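You operate a simulated robot arm through the tools that you are given. There is no shell and no other tool.

You run a simulated robot arm. Do the job below in one go: nothing can be reset, and whatever is moved stays where it is left.

## Task
Slide the loose cylinder and disc a hand's width towards the heap and sweep the table.
Fine: slide each straight on over the table without lifting; sweep the dust before them off with the hand broom and put it back; the other two pieces stay. Set down upright: hand broom. What is to be rubbed or washed off counts as gone when no trace of it is left.

Only the result counts: the job must be done as asked and must still hold three seconds after the hand-in. Knocking over, shifting, dropping, spilling or breaking anything else fails it.

## Robot
A 6-joint arm with a two-finger gripper, fixed in place. Base frame: the origin is on the floor under the middle of its stand, x ahead of it, y to its left, z up. Units: mm, rad, N and s.
It reaches about 1637 mm from its shoulder. Its first joint turns from -2.897 to 2.897 rad. Payload 3.43 kg.
The TCP is the grasp point between the finger pads, 20 mm short of the fingertips. In the tool frame z runs along the fingers and y along their closing line. The gripper opens to 190 mm; its body begins 248 mm behind the TCP.
Orientation is that of the tool frame in the base frame, as a unit quaternion [w, x, y, z]. With the fingers straight down and closing along the base's y, the tool's x points along the base's -x, its y along +y and its z along -z.

## Interface
- The arm moves only by the tool drive_tool. Its argument "series" is a list of rows, each an object (a shift or turn left out is 0, a gripper value left out holds the last) with "delta_pos": the shift along the tool's x, y, z in units of 30 mm (1.0 is 30 mm), a list of three; "rotation": the turn, a rotation vector about the tool's x, y, z in units of 4 degrees (1.0 is 4 degrees), a list of three; "grip": the closure, from 0 (fully open) to 1 (shut). In form: [{"delta_pos": [dx, dy, dz], "rotation": [wx, wy, wz], "grip": grip}, ...]. A call has 1 to 20 rows; each row shifts and turns the commanded pose from where the row before left it, along the tool's axes as they then stand. A call with a number of a shift or a turn outside -1 to 1 is refused whole. Rows are played at 5 a second. More than 50 mm and 0.15 rad between two rows, or a gripper value outside its range, and nothing of the call is played. A pose out of reach is approached as far as the arm can. The call stops where the force on the tool passes 40 N (or 10 N more than at its start, if that is more) or the arm is blocked; 0.2 s more then pass. The fingers move at their own pace (about 45 mm/s each) and stop on an object; they squeeze with about 30 N. The grip force told is the motor's: it shows also when the fingers shut on nothing. Time passes only in rows, and 0.2 s behind the last, so rows that do not move let the fingers close. The reply holds the time, the measured pose of the TCP, the force on the tool along the base axes, the opening and the grip force, in the units named above and with some noise, with the torque about the TCP (base axes, N m) and any sound that the robot's microphone picked up, and new pictures: "views" is both (left out), scene, wrist or none.
- Cameras (640 x 400 px; columns grow to the right, rows downward): "scene" is fixed at [218.3, 498.6, 1310]; the picture's right is [-0.58, -0.82, 0.00], its down [-0.43, 0.30, -0.85] and it looks along [0.70, -0.49, -0.52] (base axes); focal length 342 px, centre (320, 200). "wrist" rides on the gripper at [70, -8, -288] in the tool frame; the picture's right is [0.12, 0.99, 0.00], its down [-0.96, 0.12, -0.25] and it looks along [-0.25, 0.03, 0.97] (tool axes); focal length 261 px, centre (320, 200). There is no depth. A picture from a camera that has moved, and an enlarged one, comes with that camera's place and axes in the base frame and with its lens.
- raise_lower(by): slides the trunk up (or, below 0, down) by that many mm; the arm rides with it, the base frame stays. It gives what a move gives, with no picture.
- inspect(camera, box): a new picture of the part [left, top, right, bottom] of that camera's present view, enlarged. The clock stands still meanwhile.
- hand_in(): hands the job in; it is judged then, once.

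Nothing tells you positions but the pictures and the camera data. Unless the task says otherwise, let go and move clear before handing in.

The tools are called as a command line: name --argument value ..., lists and objects as JSON in quotes. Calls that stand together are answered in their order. drive_tool: Moves the arm, as the interface text tells. Its arguments: {"type":"object","properties":{"series":{"type":"array","items":{"type":"object","properties":{"delta_pos":{"type":"array","items":{"type":"number"}},"rotation":{"type":"array","items":{"type":"number"}},"grip":{"type":"number"}}}},"views":{"type":"string","enum":["both","scene","wrist","none"]}},"required":["series"]} The other tools are called the same way: raise_lower (by) moves the trunk up or down; inspect (camera, box) takes an enlarged picture of a part of a camera's view; hand_in () hands the job in.

At the start:

```text
time: 0.0
tcp_pos: [550.9, 431.5, 1124.8]
tool_rot: [0.001, 0.0, 1.0, -0.001]
force: [0.1, 0.2, 0.0]
ft_torque: [0.01, -0.01, -0.02]
gripper_width: 190.4
gripper_force: 0.0
trunk travel left (down, up): [-175.0, 65.0]
```

scene: 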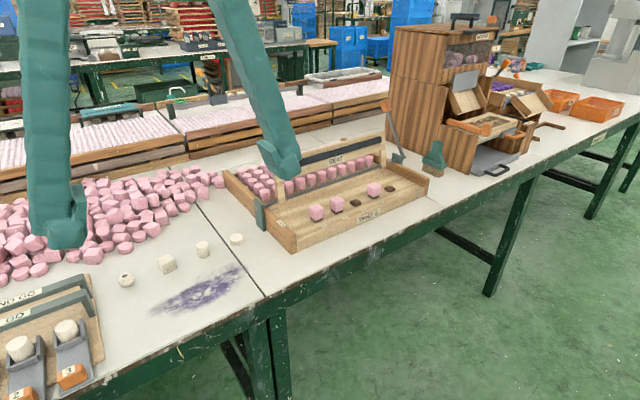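
wrist: 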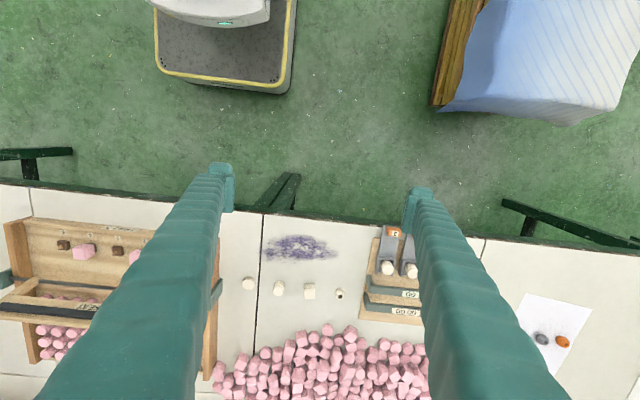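

I see a table with a pink heap, four small pale pieces in a row, a purple dust patch before them, and a green hand broom near the wooden cabinet. I'll take enlarged pictures to place these exactly.

inspect --camera "scene" --box '[80, 200, 280, 325]'

inspect --camera "wrist" --box '[200, 200, 440, 350]'

inspect --camera "scene" --box '[360, 90, 560, 215]'

inspect --camera "scene" --box '[220, 110, 440, 248]'

```text
3.20 times, centred on (180, 262) of scene
camera zoom: at [218.3, 498.6, 1310.0], right [-0.58, -0.82, 0.0], down [-0.43, 0.3, -0.85], along [0.7, -0.49, -0.52], focal length 1095 px, centre (768, 0)
```

zoom: 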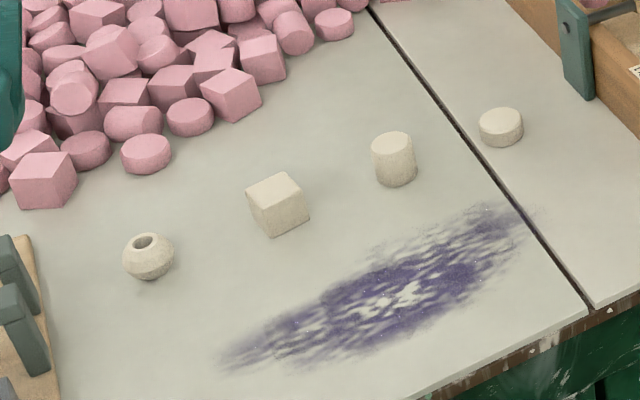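

```text
2.67 times, centred on (320, 275) of wrist
camera zoom: at [480.2, 424.5, 1411.9], right [-0.12, 0.99, 0.0], down [0.96, 0.12, 0.25], along [0.25, 0.03, -0.97], focal length 695 px, centre (320, 0)
```

zoom: 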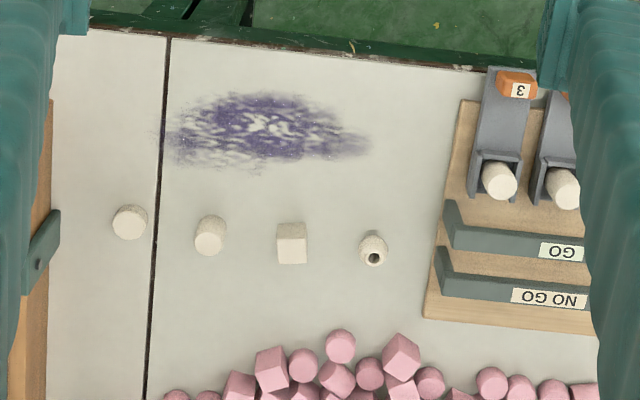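

```text
3.20 times, centred on (460, 152) of scene
camera zoom: at [218.3, 498.6, 1310.0], right [-0.58, -0.82, 0.0], down [-0.43, 0.3, -0.85], along [0.7, -0.49, -0.52], focal length 1095 px, centre (-128, 352)
```

zoom: 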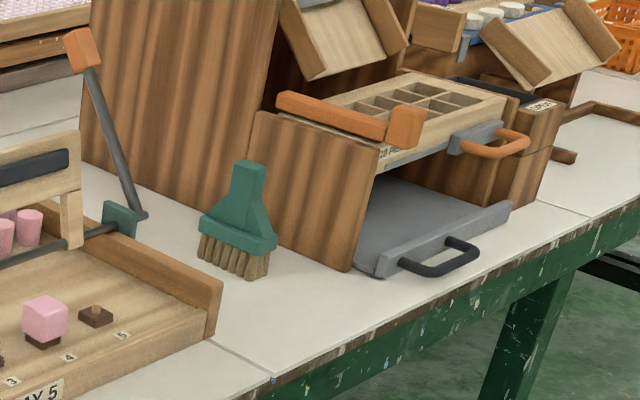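

```text
2.90 times, centred on (330, 179) of scene
camera zoom: at [218.3, 498.6, 1310.0], right [-0.58, -0.82, 0.0], down [-0.43, 0.3, -0.85], along [0.7, -0.49, -0.52], focal length 992 px, centre (291, 261)
```

zoom: 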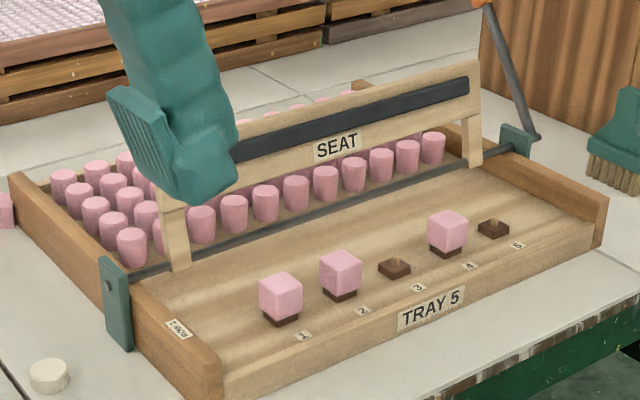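

The loose row (disc at about x 905, y 279, then cylinder, cube, ring further +y) stands on a table at z of about 769. The heap lies further out in +x, and the dust spans roughly x 740–840, y 300–510. The broom stands upright near (860, -436). I'll move above the pieces for a closer look.

drive_tool --series '[{"delta_pos": [-0.8333, -0.3667, 0.5]}, {"delta_pos": [-0.8333, -0.3667, 0.5]}, {"delta_pos": [-0.8333, -0.3667, 0.5]}, {"delta_pos": [-0.8333, -0.3667, 0.5]}, {"delta_pos": [-0.8333, -0.3667, 0.5]}, {"delta_pos": [-0.8333, -0.3667, 0.5]}, {"delta_pos": [-0.8333, -0.3667, 0.5]}, {"delta_pos": [-0.8333, -0.3667, 0.5]}, {"delta_pos": [-0.8333, -0.3667, 0.5]}, {"delta_pos": [-0.8333, -0.3667, 0.5]}]'

```text
time: 2.2
tcp_pos: [801.3, 320.1, 974.9]
tool_rot: [0.001, -0.001, 1.0, 0.0]
force: [-0.1, -0.1, 0.5]
ft_torque: [0.01, -0.12, -0.03]
gripper_width: 190.1
gripper_force: 0.0
trunk travel left (down, up): [-175.0, 65.0]
camera wrist: at [730.1, 312.7, 1262.7], right [-0.12, 0.99, 0.0], down [0.96, 0.12, 0.25], along [0.25, 0.03, -0.97], focal length 261 px, centre (320, 200)
```

scene: 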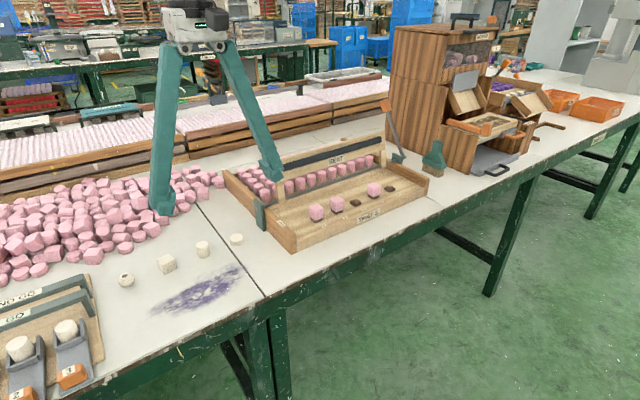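
wrist: 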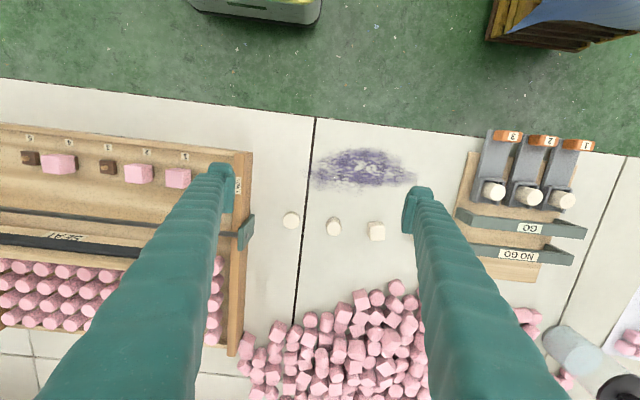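

The disc, cylinder and cube are now clear in the wrist view, with the tray to the left and the heap beyond them. I'll enlarge both views to fix positions.

inspect --camera "wrist" --box '[240, 180, 400, 280]'

inspect --camera "wrist" --box '[280, 120, 440, 220]'

inspect --camera "scene" --box '[100, 20, 300, 260]'

inspect --camera "scene" --box '[100, 215, 260, 315]'

```text
4.00 times, centred on (320, 230) of wrist
camera zoom: at [730.1, 312.7, 1262.7], right [-0.12, 0.99, 0.0], down [0.96, 0.12, 0.25], along [0.25, 0.03, -0.97], focal length 1043 px, centre (320, 80)
```

zoom: 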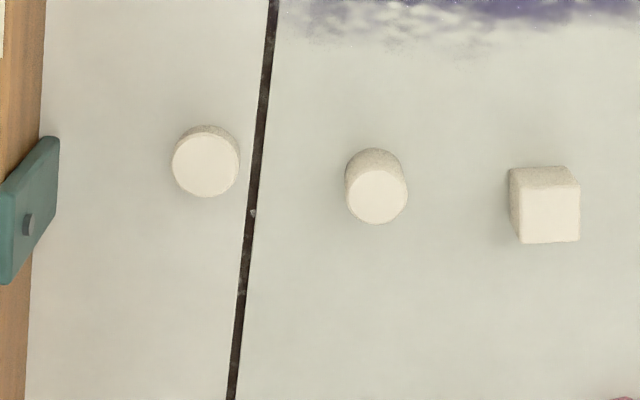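

```text
4.00 times, centred on (360, 170) of wrist
camera zoom: at [730.1, 312.7, 1262.7], right [-0.12, 0.99, 0.0], down [0.96, 0.12, 0.25], along [0.25, 0.03, -0.97], focal length 1043 px, centre (160, 320)
```

zoom: 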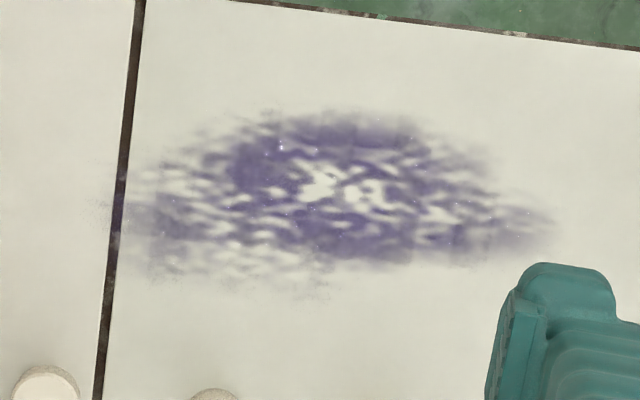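

```text
1.67 times, centred on (200, 140) of scene
camera zoom: at [218.3, 498.6, 1310.0], right [-0.58, -0.82, 0.0], down [-0.43, 0.3, -0.85], along [0.7, -0.49, -0.52], focal length 570 px, centre (520, 300)
```

zoom: 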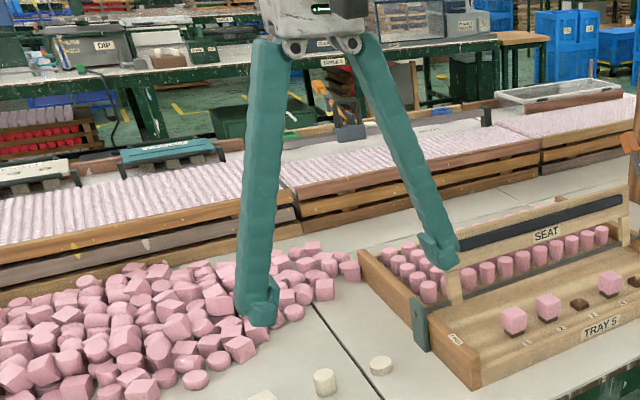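

```text
4.00 times, centred on (180, 265) of scene
camera zoom: at [218.3, 498.6, 1310.0], right [-0.58, -0.82, 0.0], down [-0.43, 0.3, -0.85], along [0.7, -0.49, -0.52], focal length 1368 px, centre (880, -60)
```

zoom: 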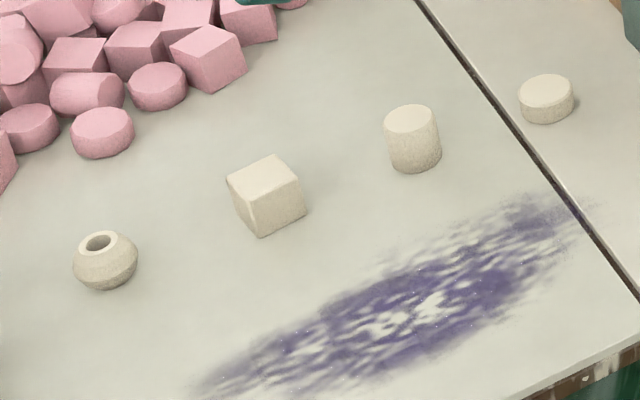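

The disc is at about (902, 278), diameter about 33 mm, and the cylinder at about (902, 360), diameter about 29 mm. The table seam runs along x at y of about 302. I'll shut the fingers up here to see what shape they give as a pusher.

drive_tool --series '[{"grip": 1.0}, {"grip": 1.0}, {"grip": 1.0}, {"grip": 1.0}, {"grip": 1.0}, {"grip": 1.0}, {"grip": 1.0}, {"grip": 1.0}, {"grip": 1.0}, {"grip": 1.0}, {"grip": 1.0}, {"grip": 1.0}]'

inspect --camera "wrist" --box '[240, 150, 400, 250]'

inspect --camera "scene" --box '[130, 20, 290, 240]'

```text
time: 4.8
tcp_pos: [801.7, 321.6, 977.2]
tool_rot: [0.0, 0.0, 1.0, -0.001]
force: [-0.5, 0.4, 0.5]
ft_torque: [0.0, 0.03, -0.03]
gripper_width: 0.0
gripper_force: 30.2
trunk travel left (down, up): [-175.0, 65.0]
camera wrist: at [730.4, 313.1, 1262.2], right [-0.12, 0.99, 0.0], down [0.96, 0.12, 0.25], along [0.25, 0.03, -0.97], focal length 261 px, centre (320, 200)
```

scene: 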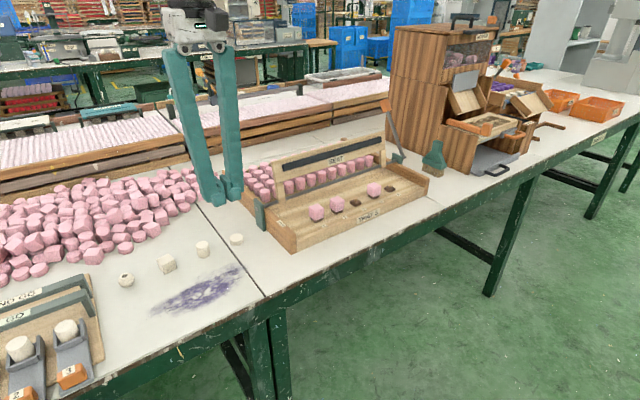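
wrist: 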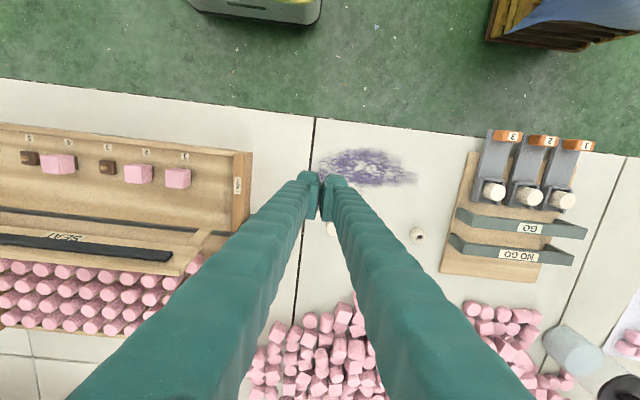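

```text
4.00 times, centred on (320, 200) of wrist
camera zoom: at [730.4, 313.1, 1262.2], right [-0.12, 0.99, 0.0], down [0.96, 0.12, 0.25], along [0.25, 0.03, -0.97], focal length 1043 px, centre (320, 200)
```

zoom: 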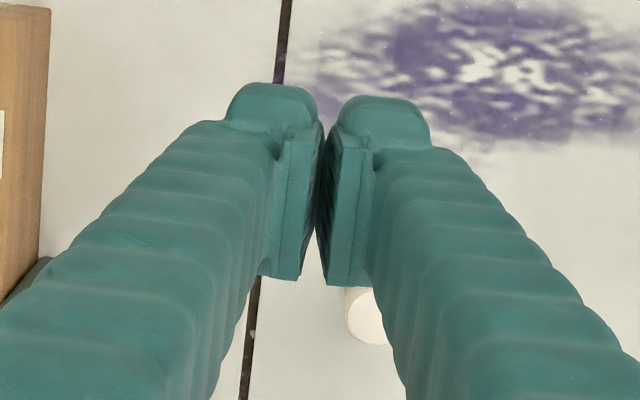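

```text
1.82 times, centred on (210, 130) of scene
camera zoom: at [218.3, 498.6, 1310.0], right [-0.58, -0.82, 0.0], down [-0.43, 0.3, -0.85], along [0.7, -0.49, -0.52], focal length 622 px, centre (520, 327)
```

zoom: 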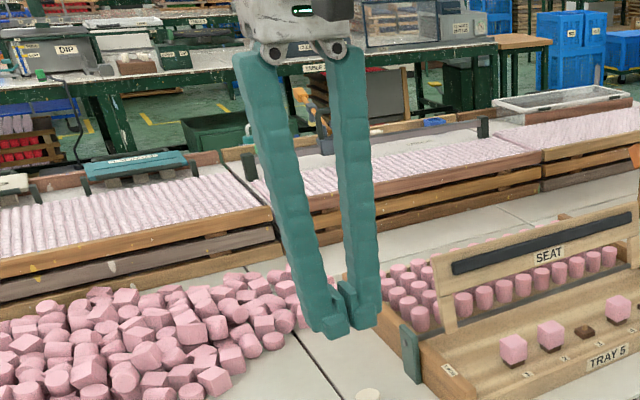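

Shut, the fingers have rounded tips with recessed pads, so a flat pad will push straighter. I'll turn the tool 90° so the fingers stand fore and aft (along x) and then push each piece with the rear pad, without gripping it.

drive_tool --series '[{"rotation": [0, 0, 1.0], "grip": 0.65}, {"rotation": [0, 0, 1.0]}, {"rotation": [0, 0, 1.0]}, {"rotation": [0, 0, 1.0]}, {"rotation": [0, 0, 1.0]}, {"rotation": [0, 0, 1.0]}, {"rotation": [0, 0, 1.0]}, {"rotation": [0, 0, 1.0]}, {"rotation": [0, 0, 1.0]}, {"rotation": [0, 0, 1.0]}, {"rotation": [0, 0, 1.0]}, {"rotation": [0, 0, 1.0]}, {"rotation": [0, 0, 1.0]}, {"rotation": [0, 0, 1.0]}, {"rotation": [0, 0, 1.0]}, {"rotation": [0, 0, 1.0]}, {"rotation": [0, 0, 1.0]}, {"rotation": [0, 0, 1.0]}, {"rotation": [0, 0, 1.0]}, {"rotation": [0, 0, 1.0]}]' --views "none"

drive_tool --series '[{"rotation": [0, 0, 1.0]}, {"rotation": [0, 0, 1.0]}, {"rotation": [0, 0, 0.5]}]'

```text
time: 9.0
tcp_pos: [801.3, 321.8, 974.7]
tool_rot: [-0.001, 0.644, 0.765, 0.0]
force: [-0.8, -0.5, -0.4]
ft_torque: [-0.02, 0.02, -0.01]
gripper_width: 66.3
gripper_force: 0.0
trunk travel left (down, up): [-175.0, 65.0]
```

```text
time: 9.8
tcp_pos: [801.7, 321.2, 974.8]
tool_rot: [0.0, 0.708, 0.706, 0.0]
force: [0.2, 0.1, -0.4]
ft_torque: [-0.01, 0.02, 0.03]
gripper_width: 66.6
gripper_force: 0.1
trunk travel left (down, up): [-175.0, 65.0]
camera wrist: at [792.1, 393.1, 1262.0], right [0.99, 0.12, 0.0], down [0.11, -0.96, 0.25], along [0.03, -0.25, -0.97], focal length 261 px, centre (320, 200)
```

scene: 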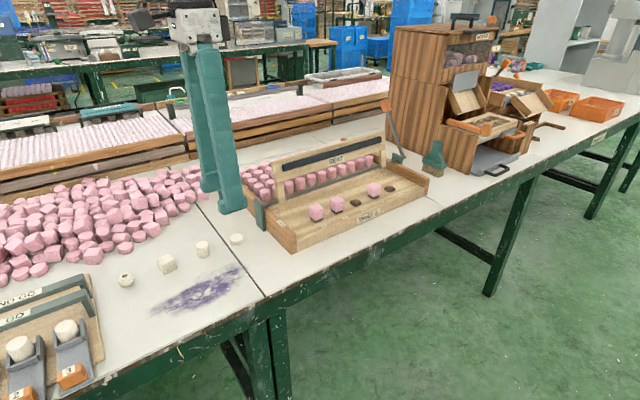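
wrist: 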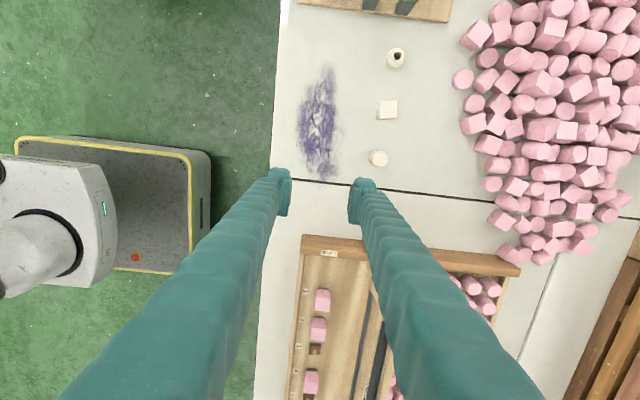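

The cylinder sits at about (900, 361) and the way ahead of it is clear until the heap at x of about 1095. I'll move above the cylinder and check alignment before lowering around it.

drive_tool --series '[{"delta_pos": [0.26, 0.67, 0.8]}, {"delta_pos": [0.26, 0.67, 0.8]}, {"delta_pos": [0.26, 0.67, 0.8]}, {"delta_pos": [0.26, 0.67, 0.8]}, {"delta_pos": [0.26, 0.67, 0.8]}]'

inspect --camera "wrist" --box '[240, 150, 400, 250]'

inspect --camera "scene" --box '[140, 170, 300, 270]'

```text
time: 11.0
tcp_pos: [902.2, 360.7, 855.5]
tool_rot: [0.001, 0.707, 0.707, 0.001]
force: [-0.3, 0.2, 1.7]
ft_torque: [0.05, -0.09, 0.02]
gripper_width: 66.4
gripper_force: 0.1
trunk travel left (down, up): [-175.0, 65.0]
camera wrist: at [892.8, 432.6, 1141.7], right [0.99, 0.12, 0.0], down [0.12, -0.96, 0.25], along [0.03, -0.25, -0.97], focal length 261 px, centre (320, 200)
```

scene: 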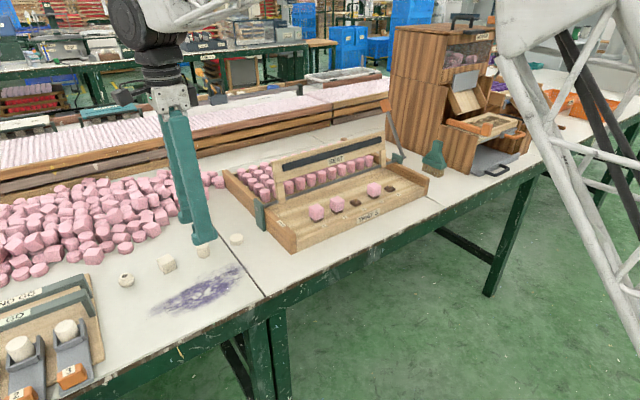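
wrist: 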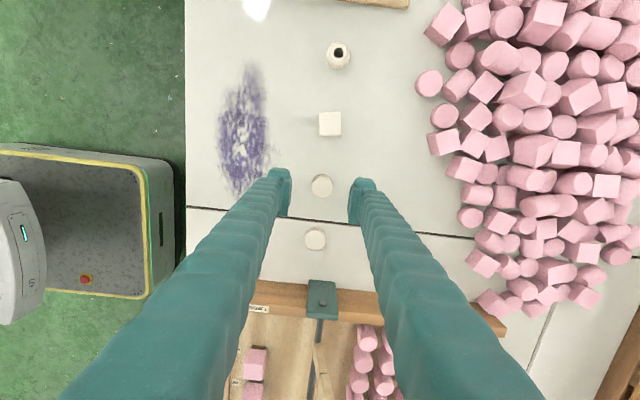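

```text
4.00 times, centred on (320, 200) of wrist
camera zoom: at [892.8, 432.6, 1141.7], right [0.99, 0.12, 0.0], down [0.12, -0.96, 0.25], along [0.03, -0.25, -0.97], focal length 1043 px, centre (320, 200)
```

zoom: 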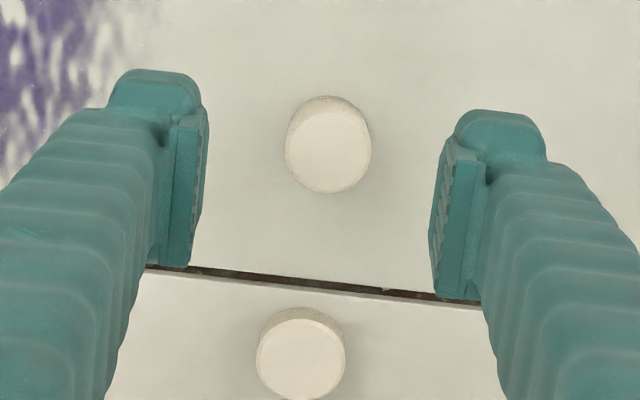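

```text
4.00 times, centred on (220, 220) of scene
camera zoom: at [218.3, 498.6, 1310.0], right [-0.58, -0.82, 0.0], down [-0.43, 0.3, -0.85], along [0.7, -0.49, -0.52], focal length 1368 px, centre (720, 120)
```

zoom: 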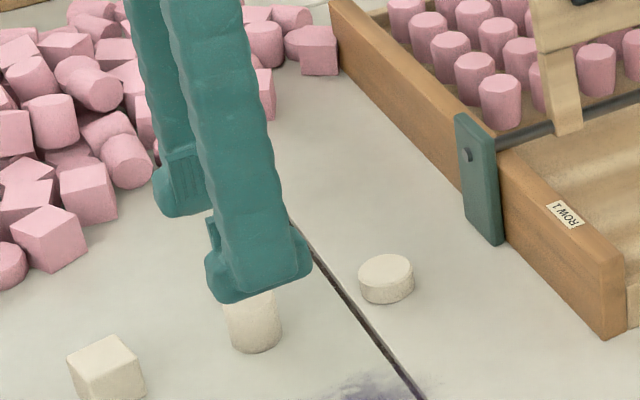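

The cylinder is well centred between the pads at about (904, 361). I'll lower in steps, watching the force, to bring the tips just above the table.

drive_tool --series '[{"delta_pos": [0.02, 0.05, 0.6]}, {"delta_pos": [0.02, 0.05, 0.6]}, {"delta_pos": [0, 0, 0.6]}, {"delta_pos": [0, 0, 0.1]}, {"delta_pos": [0, 0, 0]}]'

inspect --camera "scene" --box '[140, 190, 268, 270]'

inspect --camera "wrist" --box '[240, 150, 400, 250]'

```text
time: 12.2
tcp_pos: [905.0, 361.2, 797.6]
tool_rot: [0.0, 0.707, 0.707, 0.0]
force: [-0.3, 0.6, -0.1]
ft_torque: [0.02, -0.02, 0.0]
gripper_width: 66.4
gripper_force: 0.1
trunk travel left (down, up): [-175.0, 65.0]
camera wrist: at [896.0, 433.4, 1084.0], right [0.99, 0.12, 0.0], down [0.12, -0.96, 0.25], along [0.03, -0.25, -0.97], focal length 261 px, centre (320, 200)
```

scene: 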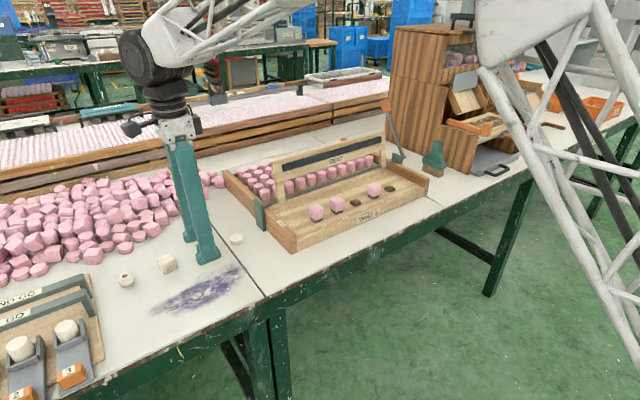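
wrist: 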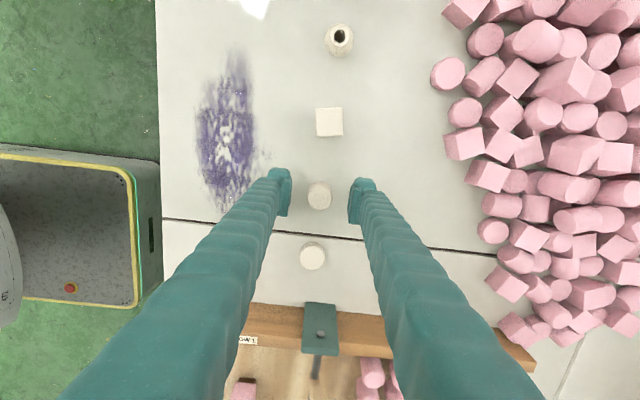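

```text
5.00 times, centred on (204, 230) of scene
camera zoom: at [218.3, 498.6, 1310.0], right [-0.58, -0.82, 0.0], down [-0.43, 0.3, -0.85], along [0.7, -0.49, -0.52], focal length 1710 px, centre (900, 50)
```

zoom: 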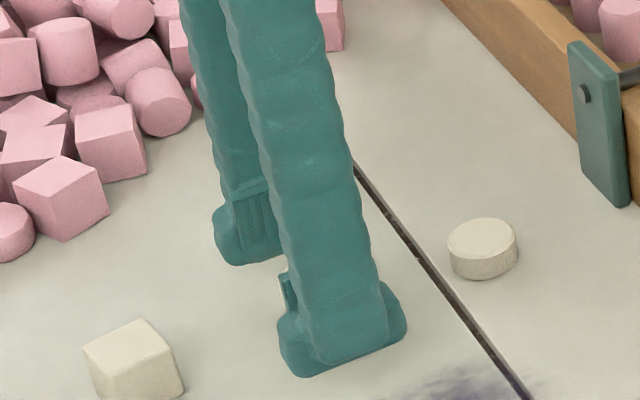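

```text
4.00 times, centred on (320, 200) of wrist
camera zoom: at [896.0, 433.4, 1084.0], right [0.99, 0.12, 0.0], down [0.12, -0.96, 0.25], along [0.03, -0.25, -0.97], focal length 1043 px, centre (320, 200)
```

zoom: 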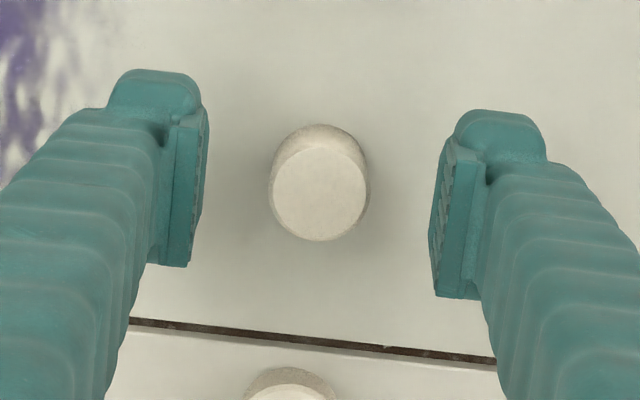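

The fingers stand either side of the cylinder with no contact yet (tips at about z 778). I'll creep down in small steps to find the table.

drive_tool --series '[{"delta_pos": [0, 0, 0.067]}, {"delta_pos": [0, 0, 0.067]}, {"delta_pos": [0, 0, 0]}]' --views "none"

inspect --camera "scene" --box '[160, 210, 240, 270]'

```text
time: 13.0
tcp_pos: [906.6, 362.3, 793.3]
tool_rot: [0.0, 0.707, 0.707, 0.0]
force: [0.6, 0.8, -0.3]
ft_torque: [0.0, 0.03, -0.03]
gripper_width: 66.4
gripper_force: 0.0
trunk travel left (down, up): [-175.0, 65.0]
```

```text
6.67 times, centred on (200, 240) of scene
camera zoom: at [218.3, 498.6, 1310.0], right [-0.58, -0.82, 0.0], down [-0.43, 0.3, -0.85], along [0.7, -0.49, -0.52], focal length 2281 px, centre (1120, -67)
```

zoom: 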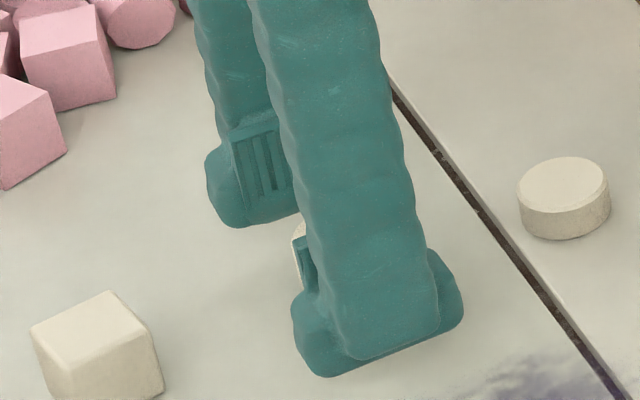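

drive_tool --series '[{"delta_pos": [0, 0, 0.067]}, {"delta_pos": [0, 0, 0]}]' --views "none"

```text
time: 13.6
tcp_pos: [905.6, 361.8, 792.0]
tool_rot: [0.0, 0.707, 0.707, 0.0]
force: [0.1, 0.3, -0.1]
ft_torque: [0.01, 0.03, 0.0]
gripper_width: 66.2
gripper_force: 0.0
trunk travel left (down, up): [-175.0, 65.0]
```

drive_tool --series '[{"delta_pos": [0, 0, 0.067]}, {"delta_pos": [0, 0, 0]}]' --views "none"

drive_tool --series '[{"delta_pos": [0, 0, 0.05]}, {"delta_pos": [0, 0, 0]}]' --views "none"

inspect --camera "scene" --box '[160, 210, 240, 270]'

```text
time: 14.2
tcp_pos: [904.9, 361.5, 790.0]
tool_rot: [0.001, 0.707, 0.708, 0.0]
force: [0.1, 0.3, 0.4]
ft_torque: [0.02, 0.01, 0.0]
gripper_width: 66.4
gripper_force: 0.1
trunk travel left (down, up): [-175.0, 65.0]
```

```text
time: 14.8
tcp_pos: [904.7, 361.6, 788.4]
tool_rot: [0.001, 0.707, 0.707, -0.001]
force: [0.4, 0.3, -0.3]
ft_torque: [-0.01, 0.01, 0.01]
gripper_width: 66.3
gripper_force: 0.0
trunk travel left (down, up): [-175.0, 65.0]
```

```text
6.67 times, centred on (200, 240) of scene
camera zoom: at [218.3, 498.6, 1310.0], right [-0.58, -0.82, 0.0], down [-0.43, 0.3, -0.85], along [0.7, -0.49, -0.52], focal length 2281 px, centre (1120, -67)
```

zoom: 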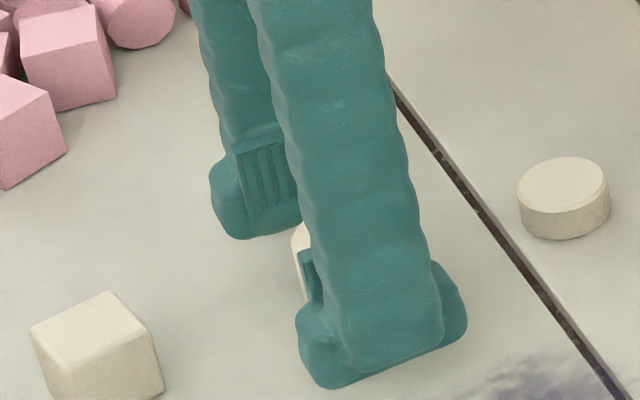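

No table contact yet with the tips at about z 768, so the table is a little lower than my estimate. I'll keep creeping down.

drive_tool --series '[{"delta_pos": [0, 0, 0.067]}, {"delta_pos": [0, 0, 0]}]' --views "none"

drive_tool --series '[{"delta_pos": [0, 0, 0.067]}, {"delta_pos": [0, 0, 0]}]' --views "none"

inspect --camera "scene" --box '[160, 210, 240, 270]'

```text
time: 15.4
tcp_pos: [904.9, 362.4, 786.3]
tool_rot: [0.0, 0.707, 0.707, 0.0]
force: [-0.4, 0.8, 0.7]
ft_torque: [-0.02, -0.02, 0.0]
gripper_width: 66.5
gripper_force: 0.0
trunk travel left (down, up): [-175.0, 65.0]
```

```text
time: 16.0
tcp_pos: [903.3, 360.7, 783.5]
tool_rot: [0.0, 0.706, 0.708, 0.0]
force: [0.2, 1.2, 1.1]
ft_torque: [0.0, 0.0, -0.01]
gripper_width: 66.5
gripper_force: 0.1
trunk travel left (down, up): [-175.0, 65.0]
```

```text
6.67 times, centred on (200, 240) of scene
camera zoom: at [218.3, 498.6, 1310.0], right [-0.58, -0.82, 0.0], down [-0.43, 0.3, -0.85], along [0.7, -0.49, -0.52], focal length 2281 px, centre (1120, -67)
```

zoom: 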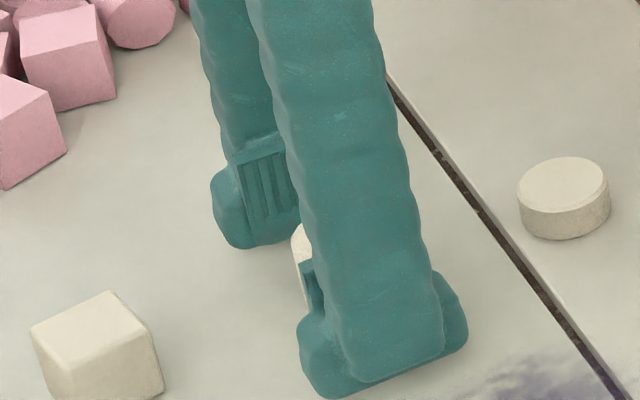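

drive_tool --series '[{"delta_pos": [0, 0, 0.05]}, {"delta_pos": [0, 0, 0]}]' --views "none"

drive_tool --series '[{"delta_pos": [0, 0, 0.05]}, {"delta_pos": [0, 0, 0]}]' --views "none"

```text
time: 16.6
tcp_pos: [903.3, 362.2, 781.9]
tool_rot: [0.001, 0.707, 0.707, 0.0]
force: [0.7, 0.0, -0.2]
ft_torque: [0.03, -0.01, 0.01]
gripper_width: 66.7
gripper_force: 0.0
trunk travel left (down, up): [-175.0, 65.0]
```

```text
time: 17.2
tcp_pos: [905.2, 362.3, 781.6]
tool_rot: [0.0, 0.707, 0.707, 0.0]
force: [-1.0, 0.2, -0.9]
ft_torque: [-0.01, -0.04, -0.02]
gripper_width: 66.4
gripper_force: 0.0
trunk travel left (down, up): [-175.0, 65.0]
```

drive_tool --series '[{"delta_pos": [0, 0, 0.05]}, {"delta_pos": [0, 0, 0]}]' --views "none"

inspect --camera "scene" --box '[160, 210, 240, 270]'

```text
time: 17.8
tcp_pos: [904.2, 362.2, 779.0]
tool_rot: [0.0, 0.707, 0.707, 0.0]
force: [0.5, 0.7, -0.1]
ft_torque: [-0.03, -0.03, 0.03]
gripper_width: 66.5
gripper_force: 0.0
trunk travel left (down, up): [-175.0, 65.0]
```

```text
6.67 times, centred on (200, 240) of scene
camera zoom: at [218.3, 498.6, 1310.0], right [-0.58, -0.82, 0.0], down [-0.43, 0.3, -0.85], along [0.7, -0.49, -0.52], focal length 2281 px, centre (1120, -67)
```

zoom: 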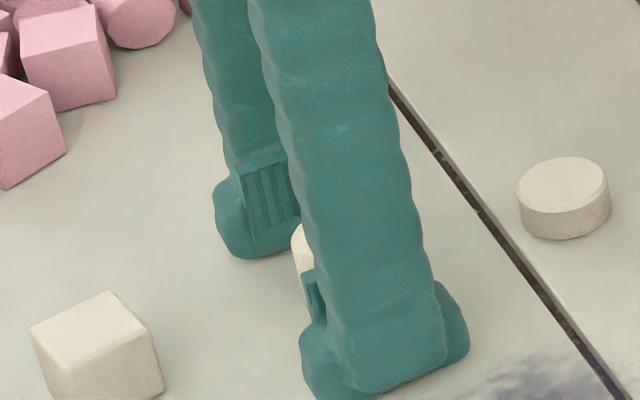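

Still no contact with the tips at about z 760. I'll keep on with fine 1.5 mm steps.

drive_tool --series '[{"delta_pos": [0, 0, 0.05]}, {"delta_pos": [0, 0, 0]}, {"delta_pos": [0, 0, 0.05]}, {"delta_pos": [0, 0, 0]}]' --views "none"

inspect --camera "scene" --box '[160, 215, 240, 275]'

inspect --camera "wrist" --box '[240, 150, 400, 250]'

```text
time: 18.8
tcp_pos: [904.9, 361.7, 779.1]
tool_rot: [0.0, 0.707, 0.707, 0.0]
force: [-3.0, -2.2, 28.0]
ft_torque: [-0.06, 0.65, -0.08]
gripper_width: 66.6
gripper_force: 0.0
trunk travel left (down, up): [-175.0, 65.0]
```

```text
6.67 times, centred on (200, 245) of scene
camera zoom: at [218.3, 498.6, 1310.0], right [-0.58, -0.82, 0.0], down [-0.43, 0.3, -0.85], along [0.7, -0.49, -0.52], focal length 2281 px, centre (1120, -100)
```

zoom: 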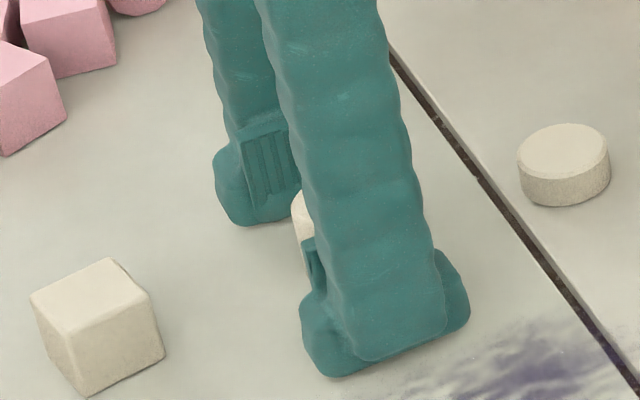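

```text
4.00 times, centred on (320, 200) of wrist
camera zoom: at [894.9, 433.3, 1066.4], right [0.99, 0.12, 0.0], down [0.11, -0.96, 0.25], along [0.03, -0.25, -0.97], focal length 1043 px, centre (320, 200)
```

zoom: 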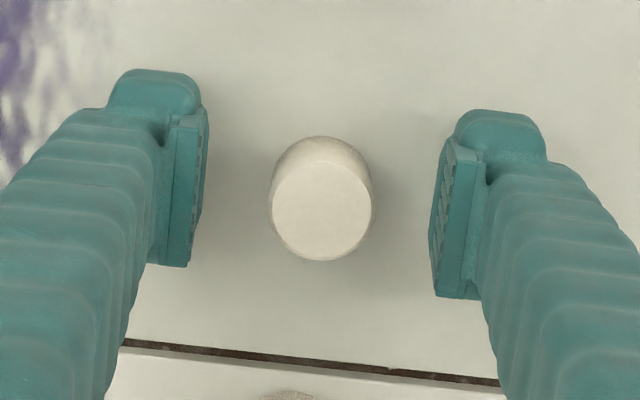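

Contact at TCP z of about 779 puts the table top at about z 759. I'll back up 5 mm and gently close on the cylinder to learn its exact size and centre it.

drive_tool --series '[{"delta_pos": [0, 0, -0.173]}, {"delta_pos": [0, 0, 0]}, {"grip": 0.8}, {"grip": 0.8}, {"grip": 0.9}, {"grip": 0.9}, {"grip": 0.9}]' --views "wrist"

inspect --camera "wrist" --box '[240, 150, 400, 250]'

```text
time: 20.4
tcp_pos: [905.2, 362.5, 783.2]
tool_rot: [0.0, 0.707, 0.707, 0.001]
force: [1.1, 0.2, 0.3]
ft_torque: [0.03, 0.0, -0.01]
gripper_width: 26.9
gripper_force: 30.0
trunk travel left (down, up): [-175.0, 65.0]
camera wrist: at [896.0, 434.0, 1069.5], right [0.99, 0.12, 0.0], down [0.12, -0.96, 0.25], along [0.03, -0.25, -0.97], focal length 261 px, centre (320, 200)
```

wrist: 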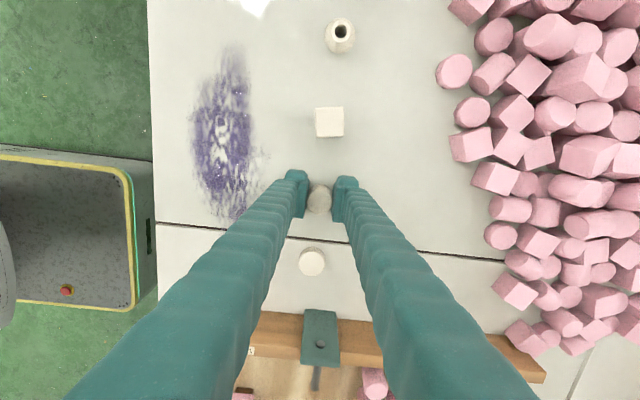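

```text
4.00 times, centred on (320, 200) of wrist
camera zoom: at [896.0, 434.0, 1069.5], right [0.99, 0.12, 0.0], down [0.12, -0.96, 0.25], along [0.03, -0.25, -0.97], focal length 1043 px, centre (320, 200)
```

zoom: 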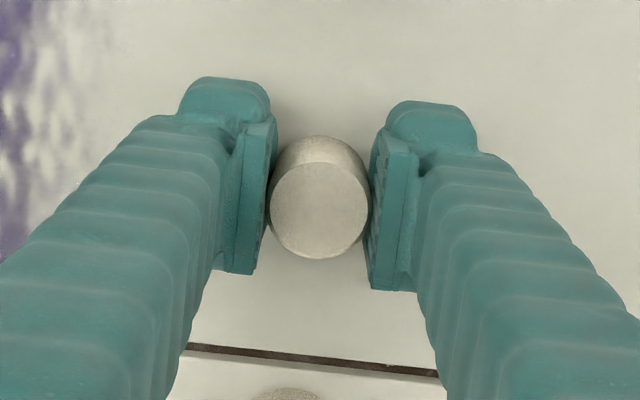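

The cylinder measures about 27 mm across and is centred at about (904.5, 361). I'll loosen to leave 1–2 mm play each side and slide it straight +x by 90 mm with the rear pad.

drive_tool --series '[{"grip": 0.842}, {"grip": 0.842}, {"delta_pos": [0, 0.25, 0]}, {"delta_pos": [0, 0.3, 0]}, {"delta_pos": [0, 0.3, 0]}, {"delta_pos": [0, 0.3, 0]}, {"delta_pos": [0, 0.3, 0]}, {"delta_pos": [0, 0.3, 0]}, {"delta_pos": [0, 0.3, 0]}, {"delta_pos": [0, 0.3, 0]}, {"delta_pos": [0, 0.3, 0]}, {"delta_pos": [0, 0.25, 0]}, {"delta_pos": [0, 0.15, 0]}, {"delta_pos": [0, 0, 0]}]'

inspect --camera "wrist" --box '[240, 150, 400, 250]'

```text
time: 23.4
tcp_pos: [997.1, 360.5, 781.2]
tool_rot: [0.0, 0.707, 0.707, 0.0]
force: [-0.3, 0.0, -0.8]
ft_torque: [-0.02, -0.02, -0.02]
gripper_width: 30.1
gripper_force: 0.0
trunk travel left (down, up): [-175.0, 65.0]
camera wrist: at [987.8, 433.1, 1068.6], right [0.99, 0.12, 0.0], down [0.12, -0.96, 0.25], along [0.03, -0.25, -0.97], focal length 261 px, centre (320, 200)
```

scene: 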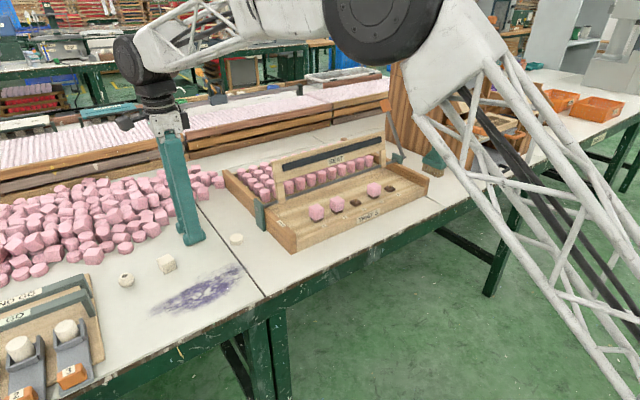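
wrist: 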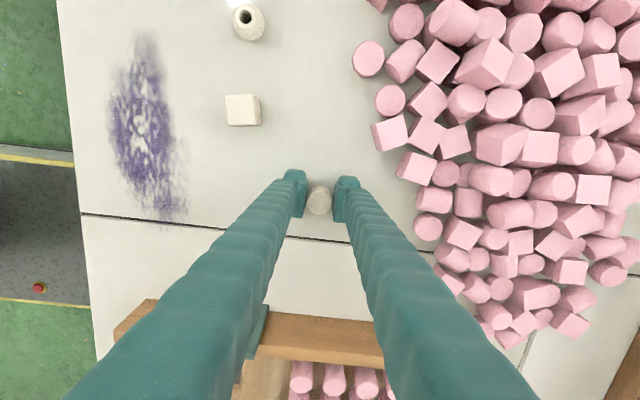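

```text
4.00 times, centred on (320, 200) of wrist
camera zoom: at [987.8, 433.1, 1068.6], right [0.99, 0.12, 0.0], down [0.12, -0.96, 0.25], along [0.03, -0.25, -0.97], focal length 1043 px, centre (320, 200)
```

zoom: 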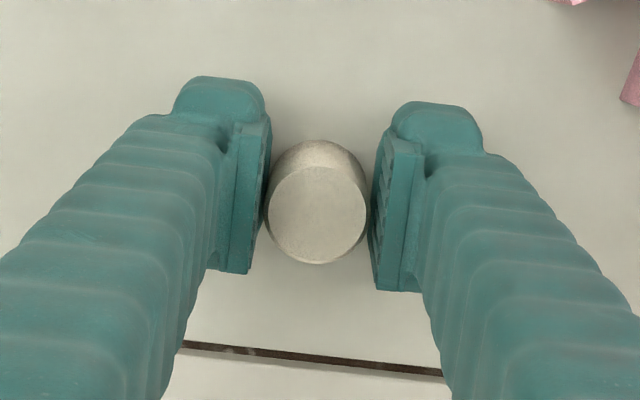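

The cylinder slid about 90 mm and is now at about (994, 361), still upright. I'll open slightly, lift clear, and go over to the disc.

drive_tool --series '[{"grip": 0.72}, {"grip": 0.72}, {"delta_pos": [0, 0, -0.5]}, {"delta_pos": [0, 0, -1]}, {"delta_pos": [0, 0, -1]}, {"delta_pos": [0, 0, -0.7]}, {"grip": 0.65, "delta_pos": [-0.683, -0.7625, 0]}, {"delta_pos": [-0.683, -0.7625, 0]}, {"delta_pos": [-0.683, -0.7625, 0]}, {"delta_pos": [-0.683, -0.7625, 0]}, {"delta_pos": [0, 0, 0]}]'

inspect --camera "wrist" --box '[240, 150, 400, 250]'

inspect --camera "scene" --box '[140, 180, 300, 280]'

```text
time: 25.8
tcp_pos: [905.9, 277.6, 878.2]
tool_rot: [0.001, 0.707, 0.707, 0.0]
force: [-0.1, -0.3, -0.2]
ft_torque: [0.01, 0.01, 0.0]
gripper_width: 66.6
gripper_force: 0.2
trunk travel left (down, up): [-175.0, 65.0]
camera wrist: at [896.8, 350.1, 1165.5], right [0.99, 0.12, 0.0], down [0.12, -0.96, 0.25], along [0.03, -0.25, -0.97], focal length 261 px, centre (320, 200)
```

scene: 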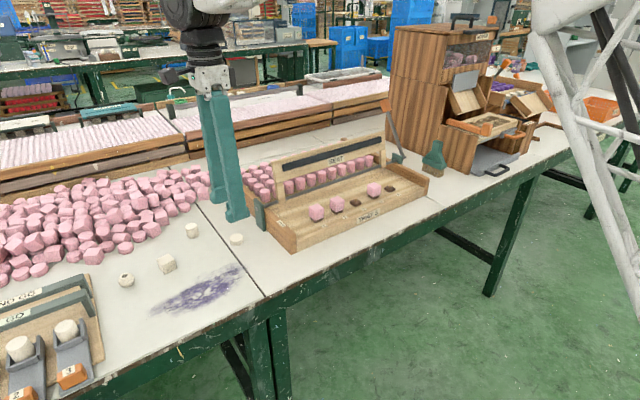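
wrist: 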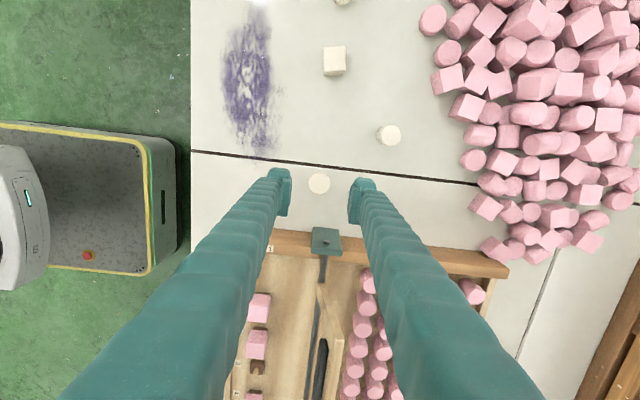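

```text
4.00 times, centred on (320, 200) of wrist
camera zoom: at [896.8, 350.1, 1165.5], right [0.99, 0.12, 0.0], down [0.12, -0.96, 0.25], along [0.03, -0.25, -0.97], focal length 1043 px, centre (320, 200)
```

zoom: 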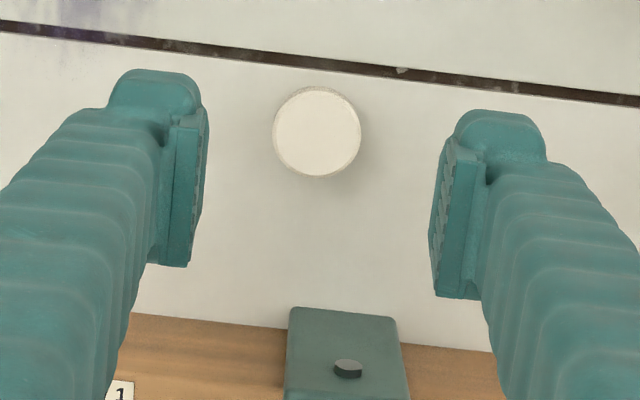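

```text
4.00 times, centred on (220, 230) of scene
camera zoom: at [218.3, 498.6, 1310.0], right [-0.58, -0.82, 0.0], down [-0.43, 0.3, -0.85], along [0.7, -0.49, -0.52], focal length 1368 px, centre (720, 80)
```

zoom: 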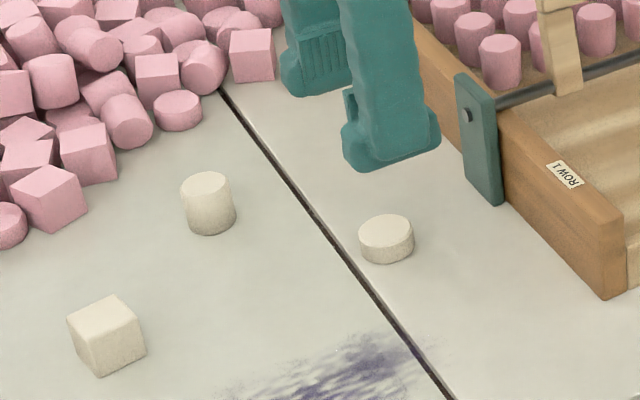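

The cylinder stands upright 90 mm further on, and the disc is centred between the pads, about 4 mm to the -y side. I'll correct that, lower over the disc, and close lightly to centre on it.

drive_tool --series '[{"delta_pos": [-0.1, 0, 0.8]}, {"delta_pos": [0, 0, 0.9]}, {"delta_pos": [0, 0, 0.8]}, {"delta_pos": [0, 0, 0.5]}, {"delta_pos": [0, 0, 0.2]}, {"delta_pos": [0, 0, 0]}, {"grip": 0.77}, {"grip": 0.77}, {"grip": 0.88}, {"grip": 0.88}, {"grip": 0.88}]' --views "wrist"

inspect --camera "wrist" --box '[240, 150, 400, 250]'

inspect --camera "scene" --box '[180, 190, 276, 250]'

```text
time: 28.2
tcp_pos: [904.6, 278.1, 784.8]
tool_rot: [0.002, 0.707, 0.707, 0.001]
force: [0.7, -0.6, 29.3]
ft_torque: [-0.01, -0.02, -0.02]
gripper_width: 29.2
gripper_force: 30.0
trunk travel left (down, up): [-175.0, 65.0]
camera wrist: at [895.2, 348.7, 1072.9], right [0.99, 0.12, 0.0], down [0.11, -0.96, 0.25], along [0.03, -0.24, -0.97], focal length 261 px, centre (320, 200)
```

wrist: 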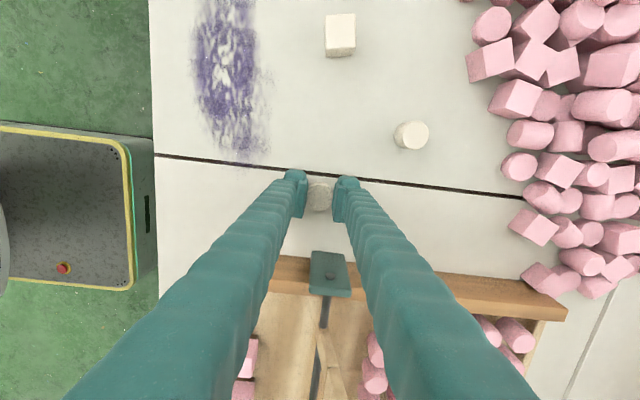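

```text
4.00 times, centred on (320, 200) of wrist
camera zoom: at [895.2, 348.7, 1072.9], right [0.99, 0.12, 0.0], down [0.11, -0.96, 0.25], along [0.03, -0.24, -0.97], focal length 1043 px, centre (320, 200)
```

zoom: 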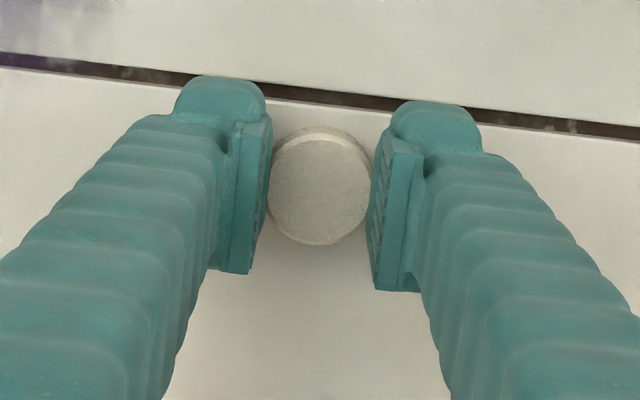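

```text
6.67 times, centred on (228, 220) of scene
camera zoom: at [218.3, 498.6, 1310.0], right [-0.58, -0.82, 0.0], down [-0.43, 0.3, -0.85], along [0.7, -0.49, -0.52], focal length 2281 px, centre (933, 67)
```

zoom: 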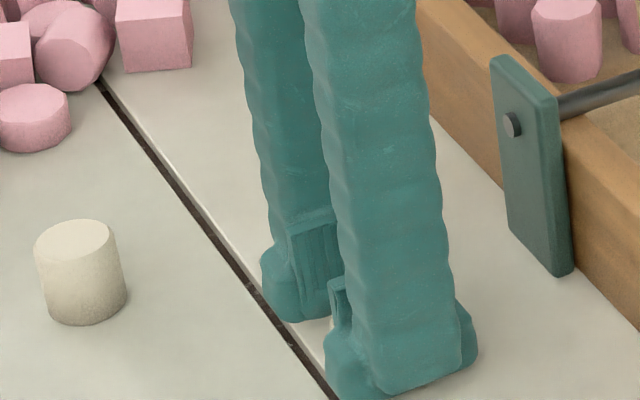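

Closing centred on the disc (about 29 mm across), but the tips are pressing about 29 N on the table here: this slab, on the -y side of the seam, sits about 5 mm higher. I'll loosen first, raise about 4 mm, then slide the disc 90 mm in +x.

drive_tool --series '[{"grip": 0.826}, {"grip": 0.826}, {"delta_pos": [0, 0, -0.07]}, {"delta_pos": [0, 0, -0.08]}, {"delta_pos": [0, 0, 0]}]' --views "wrist"

inspect --camera "wrist" --box '[240, 150, 400, 250]'

```text
time: 29.4
tcp_pos: [905.4, 276.1, 787.0]
tool_rot: [0.0, 0.707, 0.707, 0.0]
force: [-0.7, 0.0, 0.0]
ft_torque: [0.01, 0.0, -0.04]
gripper_width: 33.4
gripper_force: 0.1
trunk travel left (down, up): [-175.0, 65.0]
camera wrist: at [895.9, 348.5, 1074.3], right [0.99, 0.12, 0.0], down [0.12, -0.96, 0.25], along [0.03, -0.25, -0.97], focal length 261 px, centre (320, 200)
```

wrist: 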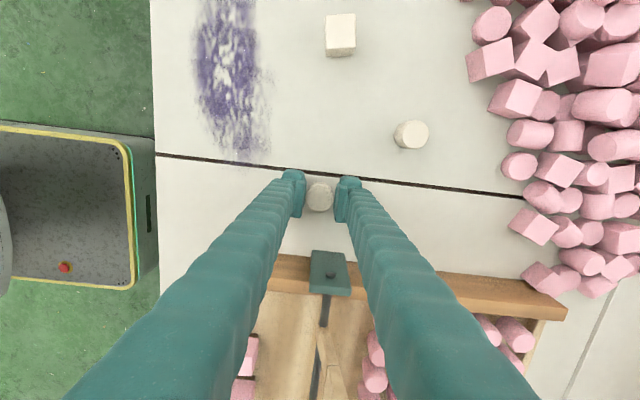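

```text
4.00 times, centred on (320, 200) of wrist
camera zoom: at [895.9, 348.5, 1074.3], right [0.99, 0.12, 0.0], down [0.12, -0.96, 0.25], along [0.03, -0.25, -0.97], focal length 1043 px, centre (320, 200)
```

zoom: 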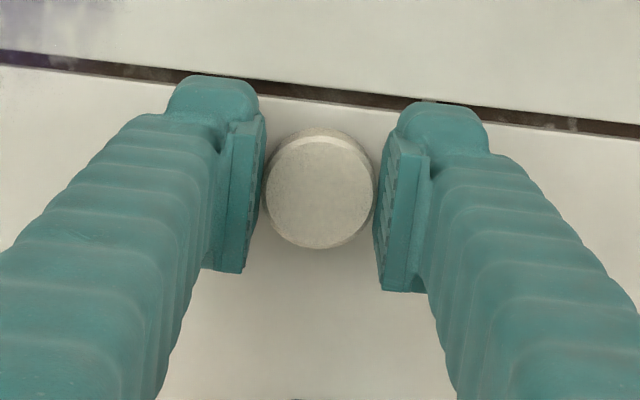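

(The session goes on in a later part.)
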